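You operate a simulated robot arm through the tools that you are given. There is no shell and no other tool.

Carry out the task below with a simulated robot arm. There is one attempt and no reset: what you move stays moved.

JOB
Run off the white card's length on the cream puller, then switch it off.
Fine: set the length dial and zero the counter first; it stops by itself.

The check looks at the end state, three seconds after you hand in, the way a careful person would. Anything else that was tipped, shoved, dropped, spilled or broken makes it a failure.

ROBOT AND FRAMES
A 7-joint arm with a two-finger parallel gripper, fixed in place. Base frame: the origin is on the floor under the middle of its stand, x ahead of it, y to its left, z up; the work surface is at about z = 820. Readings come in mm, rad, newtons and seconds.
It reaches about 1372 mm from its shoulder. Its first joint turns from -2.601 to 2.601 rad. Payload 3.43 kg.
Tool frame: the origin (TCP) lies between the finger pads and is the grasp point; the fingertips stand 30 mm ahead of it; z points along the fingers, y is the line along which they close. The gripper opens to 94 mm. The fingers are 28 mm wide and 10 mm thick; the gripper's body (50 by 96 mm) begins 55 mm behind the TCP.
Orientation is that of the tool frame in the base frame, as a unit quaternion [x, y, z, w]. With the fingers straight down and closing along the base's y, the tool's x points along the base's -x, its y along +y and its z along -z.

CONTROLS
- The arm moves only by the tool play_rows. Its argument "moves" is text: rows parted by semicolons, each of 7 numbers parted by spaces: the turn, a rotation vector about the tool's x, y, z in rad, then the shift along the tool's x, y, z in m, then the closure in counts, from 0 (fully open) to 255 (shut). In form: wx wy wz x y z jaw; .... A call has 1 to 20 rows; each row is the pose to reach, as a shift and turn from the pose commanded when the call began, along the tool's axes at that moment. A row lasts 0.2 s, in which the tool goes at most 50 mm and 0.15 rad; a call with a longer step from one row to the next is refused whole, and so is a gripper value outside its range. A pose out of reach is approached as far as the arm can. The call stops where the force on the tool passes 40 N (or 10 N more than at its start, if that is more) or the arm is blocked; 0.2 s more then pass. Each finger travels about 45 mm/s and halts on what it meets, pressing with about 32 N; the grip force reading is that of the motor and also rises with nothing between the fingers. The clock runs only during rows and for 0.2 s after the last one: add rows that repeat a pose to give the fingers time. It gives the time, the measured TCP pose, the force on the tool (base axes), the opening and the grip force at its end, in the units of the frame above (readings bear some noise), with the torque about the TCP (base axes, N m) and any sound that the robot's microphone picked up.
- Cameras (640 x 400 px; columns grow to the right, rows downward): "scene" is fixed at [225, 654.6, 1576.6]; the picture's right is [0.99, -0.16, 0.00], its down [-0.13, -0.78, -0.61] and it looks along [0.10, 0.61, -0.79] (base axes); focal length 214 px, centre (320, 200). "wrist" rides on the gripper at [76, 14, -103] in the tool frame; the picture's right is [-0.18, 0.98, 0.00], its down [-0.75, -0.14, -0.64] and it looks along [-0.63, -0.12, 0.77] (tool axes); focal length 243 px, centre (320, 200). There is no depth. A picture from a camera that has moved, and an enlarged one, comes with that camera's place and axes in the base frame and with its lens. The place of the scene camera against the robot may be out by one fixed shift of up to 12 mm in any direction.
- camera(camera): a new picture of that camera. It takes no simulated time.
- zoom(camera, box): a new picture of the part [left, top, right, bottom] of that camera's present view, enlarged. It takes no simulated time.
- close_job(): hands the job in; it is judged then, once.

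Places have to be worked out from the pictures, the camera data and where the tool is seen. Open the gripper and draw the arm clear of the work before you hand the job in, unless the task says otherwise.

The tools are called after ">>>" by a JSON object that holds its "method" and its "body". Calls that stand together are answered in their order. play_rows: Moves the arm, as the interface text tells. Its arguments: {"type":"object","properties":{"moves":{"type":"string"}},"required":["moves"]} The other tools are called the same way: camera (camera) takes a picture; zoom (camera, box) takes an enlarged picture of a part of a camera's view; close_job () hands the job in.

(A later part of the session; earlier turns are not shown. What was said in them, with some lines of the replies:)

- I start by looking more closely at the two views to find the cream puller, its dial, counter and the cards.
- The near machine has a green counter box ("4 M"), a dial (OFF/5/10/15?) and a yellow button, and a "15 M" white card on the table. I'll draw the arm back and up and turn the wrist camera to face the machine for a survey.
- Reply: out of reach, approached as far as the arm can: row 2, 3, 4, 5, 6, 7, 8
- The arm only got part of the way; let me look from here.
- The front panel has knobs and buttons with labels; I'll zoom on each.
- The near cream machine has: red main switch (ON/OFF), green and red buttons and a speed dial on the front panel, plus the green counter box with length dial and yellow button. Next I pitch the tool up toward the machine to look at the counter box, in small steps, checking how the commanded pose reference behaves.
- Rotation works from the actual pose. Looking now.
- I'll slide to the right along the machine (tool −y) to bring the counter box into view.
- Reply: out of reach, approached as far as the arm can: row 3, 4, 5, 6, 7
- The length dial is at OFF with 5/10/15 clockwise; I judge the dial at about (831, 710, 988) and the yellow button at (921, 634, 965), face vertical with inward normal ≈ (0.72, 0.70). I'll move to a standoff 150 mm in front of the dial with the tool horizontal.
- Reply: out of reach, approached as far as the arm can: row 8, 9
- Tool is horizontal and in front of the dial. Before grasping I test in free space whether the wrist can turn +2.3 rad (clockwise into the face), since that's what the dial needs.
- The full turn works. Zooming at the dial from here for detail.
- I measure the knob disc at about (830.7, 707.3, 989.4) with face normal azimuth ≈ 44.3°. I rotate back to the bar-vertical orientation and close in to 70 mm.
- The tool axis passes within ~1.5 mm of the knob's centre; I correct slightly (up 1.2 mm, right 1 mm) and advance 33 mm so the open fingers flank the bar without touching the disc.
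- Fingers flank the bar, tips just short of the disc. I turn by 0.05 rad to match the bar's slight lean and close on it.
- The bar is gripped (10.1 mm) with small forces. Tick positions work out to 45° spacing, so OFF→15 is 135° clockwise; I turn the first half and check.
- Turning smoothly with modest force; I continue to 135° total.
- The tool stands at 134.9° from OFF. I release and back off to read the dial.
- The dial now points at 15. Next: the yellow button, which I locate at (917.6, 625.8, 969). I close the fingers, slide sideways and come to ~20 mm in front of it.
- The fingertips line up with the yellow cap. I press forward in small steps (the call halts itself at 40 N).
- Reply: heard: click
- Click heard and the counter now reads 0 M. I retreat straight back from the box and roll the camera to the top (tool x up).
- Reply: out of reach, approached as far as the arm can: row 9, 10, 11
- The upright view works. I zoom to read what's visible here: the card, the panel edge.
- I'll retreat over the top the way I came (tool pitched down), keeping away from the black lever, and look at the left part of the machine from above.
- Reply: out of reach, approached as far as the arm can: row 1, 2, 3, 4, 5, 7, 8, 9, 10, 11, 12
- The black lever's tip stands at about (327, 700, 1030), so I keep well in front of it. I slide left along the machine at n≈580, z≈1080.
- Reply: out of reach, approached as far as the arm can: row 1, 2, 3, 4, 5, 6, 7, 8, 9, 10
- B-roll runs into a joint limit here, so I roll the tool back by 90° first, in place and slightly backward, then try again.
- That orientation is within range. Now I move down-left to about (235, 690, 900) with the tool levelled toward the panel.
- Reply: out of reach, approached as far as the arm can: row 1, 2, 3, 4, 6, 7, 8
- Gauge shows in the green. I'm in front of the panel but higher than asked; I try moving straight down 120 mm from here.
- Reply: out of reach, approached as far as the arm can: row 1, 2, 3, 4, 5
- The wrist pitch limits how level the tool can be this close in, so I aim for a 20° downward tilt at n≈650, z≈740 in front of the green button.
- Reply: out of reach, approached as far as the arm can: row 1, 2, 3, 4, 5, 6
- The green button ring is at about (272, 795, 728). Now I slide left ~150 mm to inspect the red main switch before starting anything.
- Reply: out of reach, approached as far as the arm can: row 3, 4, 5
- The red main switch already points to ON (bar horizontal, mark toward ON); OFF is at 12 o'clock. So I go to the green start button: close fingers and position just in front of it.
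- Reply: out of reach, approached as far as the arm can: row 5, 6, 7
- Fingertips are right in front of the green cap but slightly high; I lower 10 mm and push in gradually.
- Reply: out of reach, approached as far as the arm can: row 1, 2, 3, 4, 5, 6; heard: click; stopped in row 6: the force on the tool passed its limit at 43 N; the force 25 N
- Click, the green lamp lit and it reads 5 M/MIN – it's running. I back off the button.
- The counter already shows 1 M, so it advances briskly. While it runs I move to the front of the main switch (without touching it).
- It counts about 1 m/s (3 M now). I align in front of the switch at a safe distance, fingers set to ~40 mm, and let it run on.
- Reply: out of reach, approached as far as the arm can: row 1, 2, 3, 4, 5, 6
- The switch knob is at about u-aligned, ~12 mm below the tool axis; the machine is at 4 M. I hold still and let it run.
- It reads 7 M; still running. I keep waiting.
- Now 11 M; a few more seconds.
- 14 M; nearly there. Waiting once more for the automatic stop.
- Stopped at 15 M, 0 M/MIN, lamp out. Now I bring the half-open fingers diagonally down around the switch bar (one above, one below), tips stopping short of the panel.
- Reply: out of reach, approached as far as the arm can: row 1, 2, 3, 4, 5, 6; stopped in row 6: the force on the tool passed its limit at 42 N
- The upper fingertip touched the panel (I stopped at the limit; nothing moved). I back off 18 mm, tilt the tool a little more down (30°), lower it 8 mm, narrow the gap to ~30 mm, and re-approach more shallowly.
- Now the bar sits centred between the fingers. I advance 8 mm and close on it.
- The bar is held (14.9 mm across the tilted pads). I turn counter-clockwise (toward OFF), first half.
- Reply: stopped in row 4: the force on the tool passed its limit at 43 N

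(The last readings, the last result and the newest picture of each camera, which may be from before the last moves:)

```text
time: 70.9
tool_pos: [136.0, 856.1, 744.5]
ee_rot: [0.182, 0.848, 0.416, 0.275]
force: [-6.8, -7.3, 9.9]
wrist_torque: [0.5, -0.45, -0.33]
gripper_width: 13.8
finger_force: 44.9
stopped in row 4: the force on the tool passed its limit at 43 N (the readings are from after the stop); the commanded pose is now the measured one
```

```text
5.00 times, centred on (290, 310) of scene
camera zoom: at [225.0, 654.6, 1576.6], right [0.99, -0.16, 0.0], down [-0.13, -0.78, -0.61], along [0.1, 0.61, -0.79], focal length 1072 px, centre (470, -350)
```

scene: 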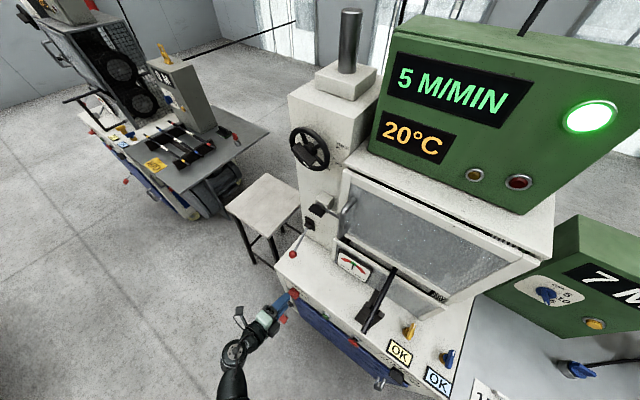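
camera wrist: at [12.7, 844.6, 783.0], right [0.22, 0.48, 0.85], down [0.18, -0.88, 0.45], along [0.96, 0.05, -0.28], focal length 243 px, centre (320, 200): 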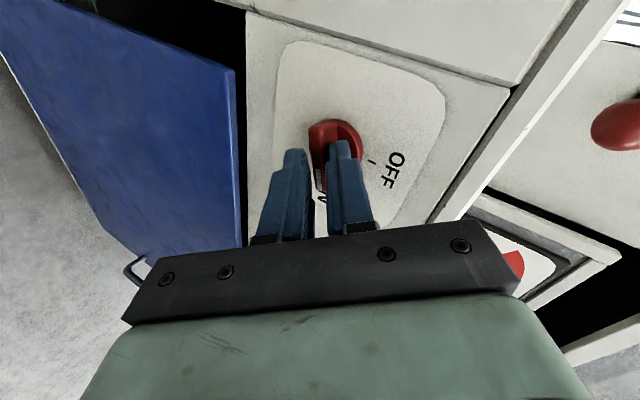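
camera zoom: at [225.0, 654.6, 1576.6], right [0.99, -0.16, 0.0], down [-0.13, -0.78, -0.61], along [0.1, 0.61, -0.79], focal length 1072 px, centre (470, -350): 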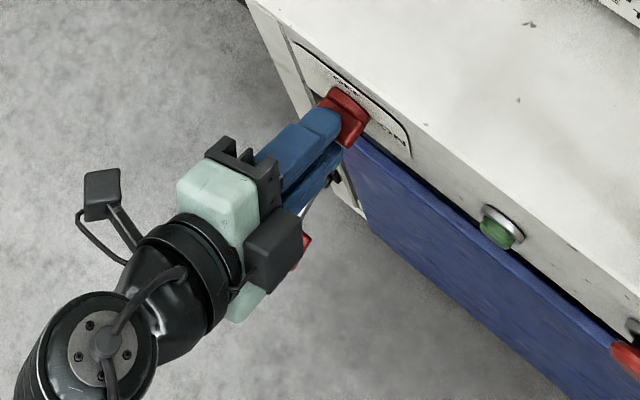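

The knob has turned ~25° but the fingertip corner pressed on the disc. I ease back 4 mm along the tool and continue turning.

>>> {"method": "play_rows", "body": {"moves": "0 0 0 0 0 -0.004 255; 0 0 -0.1 0 0 -0.004 255; 0 0 -0.2 0 0 -0.004 255; 0 0 -0.3 0 0 -0.004 255; 0 0 -0.4 0 0 -0.004 255; 0 0 -0.5 0 0 -0.004 255; 0 0 -0.6 0 0 -0.004 255"}}

>>> {"method": "camera", "body": {"camera": "wrist"}}

>>> {"method": "zoom", "body": {"camera": "wrist", "box": [220, 80, 420, 240]}}

```text
time: 72.4
tool_pos: [132.3, 852.9, 744.9]
ee_rot: [-0.053, 0.866, 0.324, 0.377]
force: [-6.1, -3.8, 4.9]
wrist_torque: [0.3, -0.24, -0.05]
gripper_width: 12.4
finger_force: 45.2
stopped in row 7: the force on the tool passed its limit at 41 N (the readings are from after the stop); the commanded pose is now the measured one
```

```text
taken
camera wrist: at [9.3, 814.5, 752.2], right [-0.2, 0.74, 0.64], down [0.19, -0.61, 0.77], along [0.96, 0.27, -0.02], focal length 243 px, centre (320, 200)
```

wrist: 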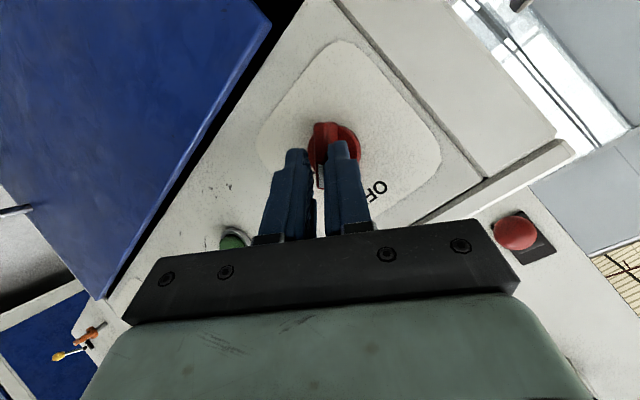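

```text
2.50 times, centred on (320, 160) of wrist
camera zoom: at [9.3, 814.5, 752.2], right [-0.2, 0.74, 0.64], down [0.19, -0.61, 0.77], along [0.96, 0.27, -0.02], focal length 606 px, centre (320, 300)
```

zoom: 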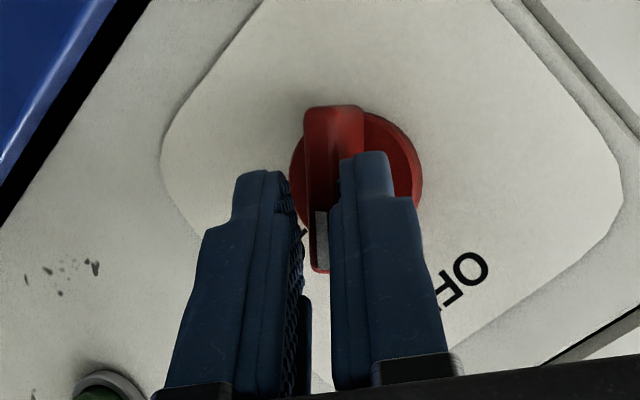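

The knob has followed to about 50° (≈37° remaining). Force just reached the limit again; I continue in smaller steps.

>>> {"method": "play_rows", "body": {"moves": "0 0 -0.05 0 0 0 255; 0 0 -0.1 0 0 0 255; 0 0 -0.15 0 0 0 255; 0 0 -0.2 0 0 0 255; 0 0 -0.25 0 0 0 255; 0 0 -0.3 0 0 0 255; 0 0 -0.35 0 0 0 255; 0 0 -0.4 0 0 0 255"}}

>>> {"method": "zoom", "body": {"camera": "wrist", "box": [220, 80, 420, 240]}}

>>> {"method": "zoom", "body": {"camera": "scene", "box": [250, 270, 330, 350]}}

```text
time: 74.2
tool_pos: [130.6, 853.1, 744.2]
ee_rot: [-0.225, 0.837, 0.243, 0.434]
force: [-22.6, -11.6, 8.7]
wrist_torque: [0.86, -0.71, 0.19]
gripper_width: 10.7
finger_force: 45.0
```

```text
2.50 times, centred on (320, 160) of wrist
camera zoom: at [19.6, 790.4, 736.5], right [-0.48, 0.8, 0.36], down [0.08, -0.37, 0.92], along [0.87, 0.47, 0.12], focal length 606 px, centre (320, 300)
```

zoom: 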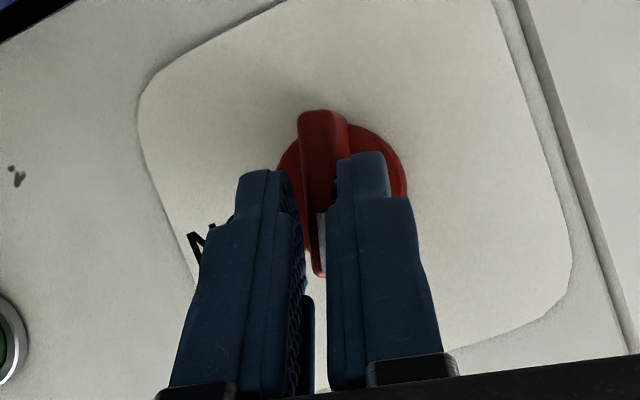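

```text
5.00 times, centred on (290, 310) of scene
camera zoom: at [225.0, 654.6, 1576.6], right [0.99, -0.16, 0.0], down [-0.13, -0.78, -0.61], along [0.1, 0.61, -0.79], focal length 1072 px, centre (470, -350)
```

zoom: 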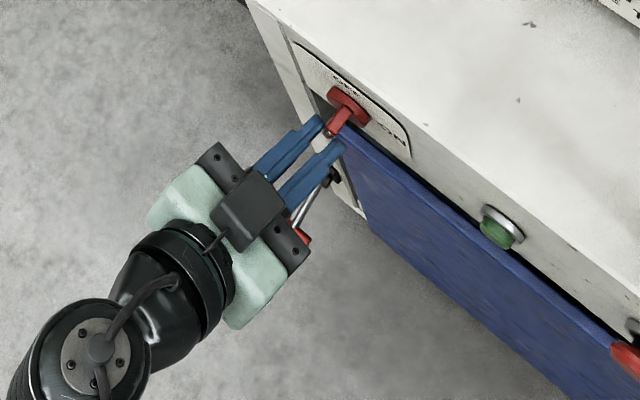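

Bar is flush in the grip (10.7 mm), ~14° left. I finish the turn, easing back 2 mm to relieve the push.

>>> {"method": "play_rows", "body": {"moves": "0 0 -0.02 0 0 -0.002 255; 0 0 -0.07 0 0 -0.002 255; 0 0 -0.12 0 0 -0.002 255; 0 0 -0.17 0 0 -0.002 255; 0 0 -0.22 0 0 -0.002 255; 0 0 -0.255 0 0 -0.002 255; 0 0 -0.255 0 0 -0.002 255"}}

>>> {"method": "zoom", "body": {"camera": "wrist", "box": [220, 80, 420, 240]}}

>>> {"method": "zoom", "body": {"camera": "scene", "box": [250, 270, 330, 350]}}

>>> {"method": "camera", "body": {"camera": "scene"}}

```text
time: 75.8
tool_pos: [130.2, 852.8, 746.3]
ee_rot: [-0.329, 0.803, 0.185, 0.461]
force: [-2.2, 20.5, 0.8]
wrist_torque: [0.24, 0.35, 0.54]
gripper_width: 9.6
finger_force: 43.7
```

```text
2.50 times, centred on (320, 160) of wrist
camera zoom: at [30.0, 775.1, 731.6], right [-0.62, 0.77, 0.15], down [-0.03, -0.22, 0.98], along [0.78, 0.6, 0.16], focal length 606 px, centre (320, 300)
```

zoom: 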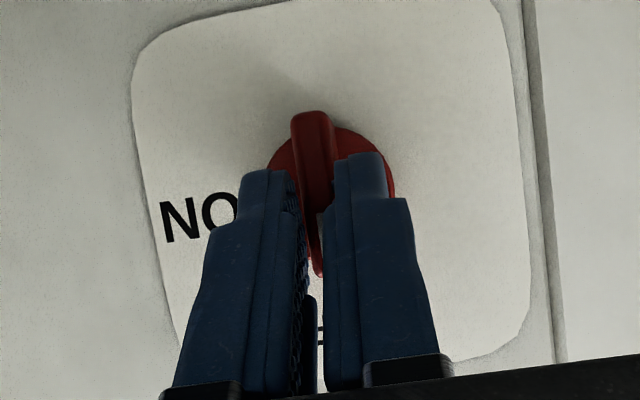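

```text
5.00 times, centred on (290, 310) of scene
camera zoom: at [225.0, 654.6, 1576.6], right [0.99, -0.16, 0.0], down [-0.13, -0.78, -0.61], along [0.1, 0.61, -0.79], focal length 1072 px, centre (470, -350)
```

zoom: 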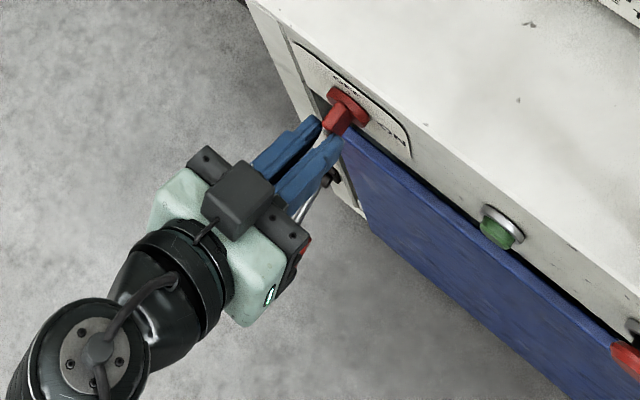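

```text
taken
```

scene: 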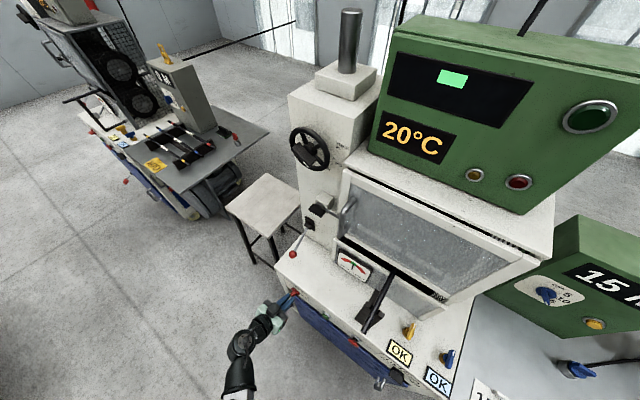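

The speed display has gone blank/dash and the bar is vertical at OFF. I release it and withdraw along the tool axis.

>>> {"method": "play_rows", "body": {"moves": "0 0 0 0 0 0 200; 0 0 0 0 0 0 150; 0 0 0 0 0 0 120; 0 0 0 0 0 0 120; 0 0 0 0 0 -0.02 120; 0 0 0 0 0 -0.05 120; 0 0 0 0 0 -0.08 60; 0 0 0 0 0 -0.10 0; 0 0 0 0 0 -0.10 0"}}

>>> {"method": "camera", "body": {"camera": "wrist"}}

>>> {"method": "zoom", "body": {"camera": "wrist", "box": [220, 20, 420, 180]}}

>>> {"method": "camera", "body": {"camera": "scene"}}

```text
time: 77.8
tool_pos: [68.6, 791.7, 795.3]
ee_rot: [-0.329, 0.803, 0.185, 0.461]
force: [0.4, -0.3, 0.0]
wrist_torque: [0.01, 0.02, 0.02]
gripper_width: 93.6
finger_force: 0.1
```

```text
taken
camera wrist: at [-32.3, 713.3, 782.9], right [-0.62, 0.77, 0.15], down [-0.03, -0.22, 0.98], along [0.78, 0.6, 0.16], focal length 243 px, centre (320, 200)
```

wrist: 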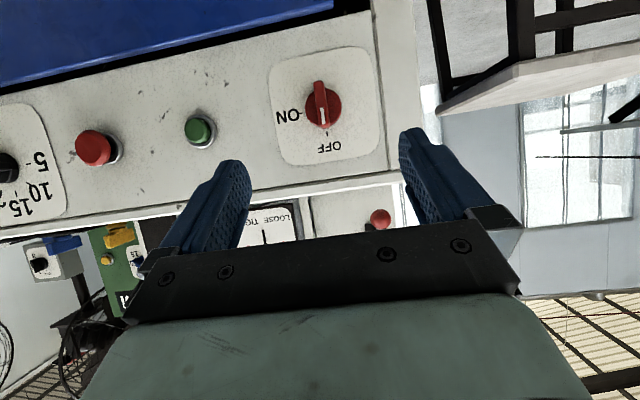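

```text
2.50 times, centred on (320, 100) of wrist
camera zoom: at [-32.3, 713.3, 782.9], right [-0.62, 0.77, 0.15], down [-0.03, -0.22, 0.98], along [0.78, 0.6, 0.16], focal length 606 px, centre (320, 450)
```

zoom: 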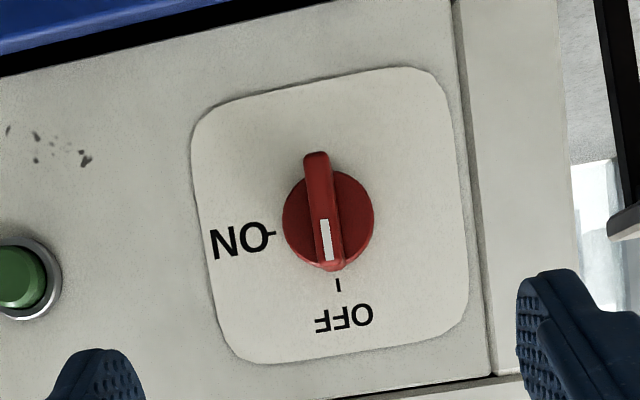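

```text
taken
```

scene: 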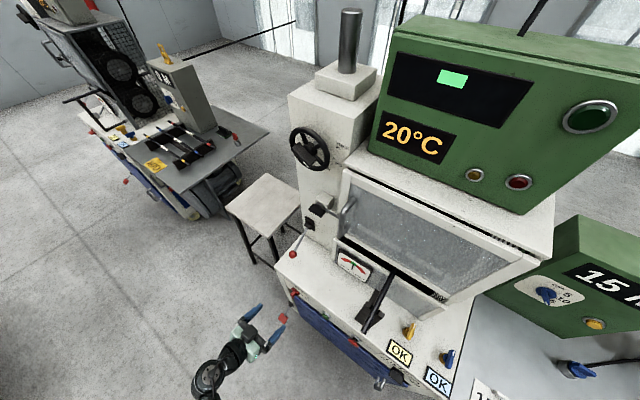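

The switch points to OFF, the counter holds 15 M. I draw the arm further clear and then check the dial and surroundings once more.

>>> {"method": "play_rows", "body": {"moves": "0 0 0 0 0 -0.02 0; 0 0 0 0 0 -0.04 0; 0 0 0 0 0 -0.06 0; 0 0 0 0 0 -0.08 0; 0 0 0 0 0 -0.08 0"}}

>>> {"method": "camera", "body": {"camera": "scene"}}

>>> {"method": "zoom", "body": {"camera": "scene", "box": [440, 240, 640, 400]}}

>>> {"method": "zoom", "body": {"camera": "scene", "box": [240, 230, 460, 400]}}

```text
time: 79.0
tool_pos: [20.5, 743.7, 837.2]
ee_rot: [-0.329, 0.803, 0.186, 0.461]
force: [-0.8, -0.2, -0.3]
wrist_torque: [-0.02, 0.01, 0.02]
gripper_width: 94.1
finger_force: 0.0
```

```text
taken
```

scene: 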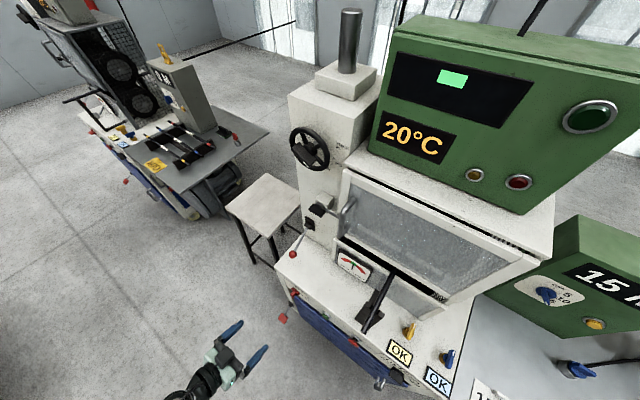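

```text
2.50 times, centred on (540, 320) of scene
camera zoom: at [225.0, 654.6, 1576.6], right [0.99, -0.16, 0.0], down [-0.13, -0.78, -0.61], along [0.1, 0.61, -0.79], focal length 536 px, centre (-230, -100)
```

zoom: 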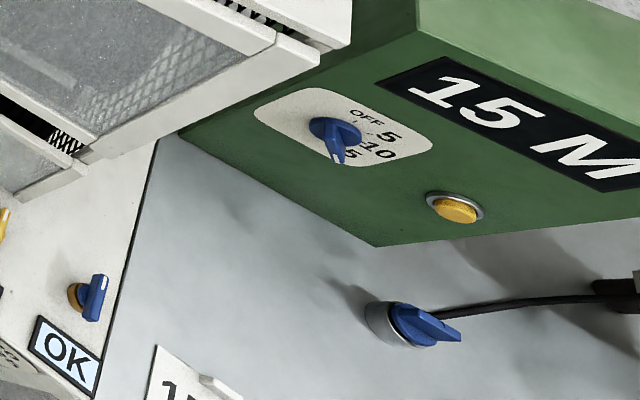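

```text
2.35 times, centred on (350, 315) of scene
camera zoom: at [225.0, 654.6, 1576.6], right [0.99, -0.16, 0.0], down [-0.13, -0.78, -0.61], along [0.1, 0.61, -0.79], focal length 505 px, centre (249, -71)
```

zoom: 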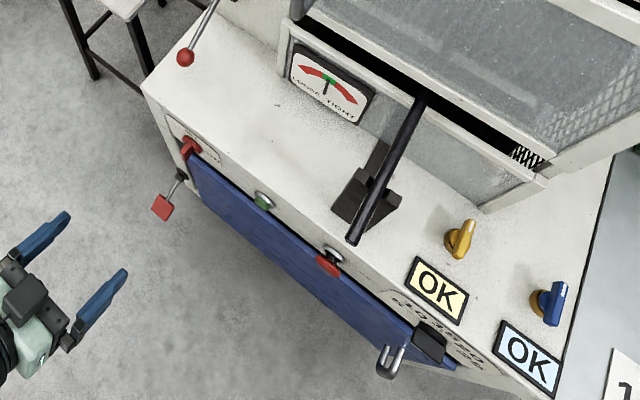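

Dial on 15, counter at 15 M, main switch OFF, everything else as it was, gripper open and arm clear. I hand the job in.

>>> {"method": "close_job", "body": {}}

```text
The job is handed in.
```

I ran off 15 m on the cream puller, the length on the white card, and switched it off. I have handed the job in.

- **Setup:** I turned the length dial from OFF to 15 and pressed the yellow button, which zeroed the counter from 4 M to 0 M.
- **Run:** The main switch was already on, so I pressed the green button. The puller ran and stopped by itself at 15 M.
- **Off:** I turned the red main switch to OFF. The speed display no longer shows a reading and the counter still shows 15 M.

A fingertip pressed the panel or the edge of the red switch a few times while I was lining up and turning it. The arm stopped itself at its 40 N force limit each time, and I saw nothing shifted or damaged. In the last pictures the rest of the machine looks as it did at the start. The gripper is open and the arm is clear.
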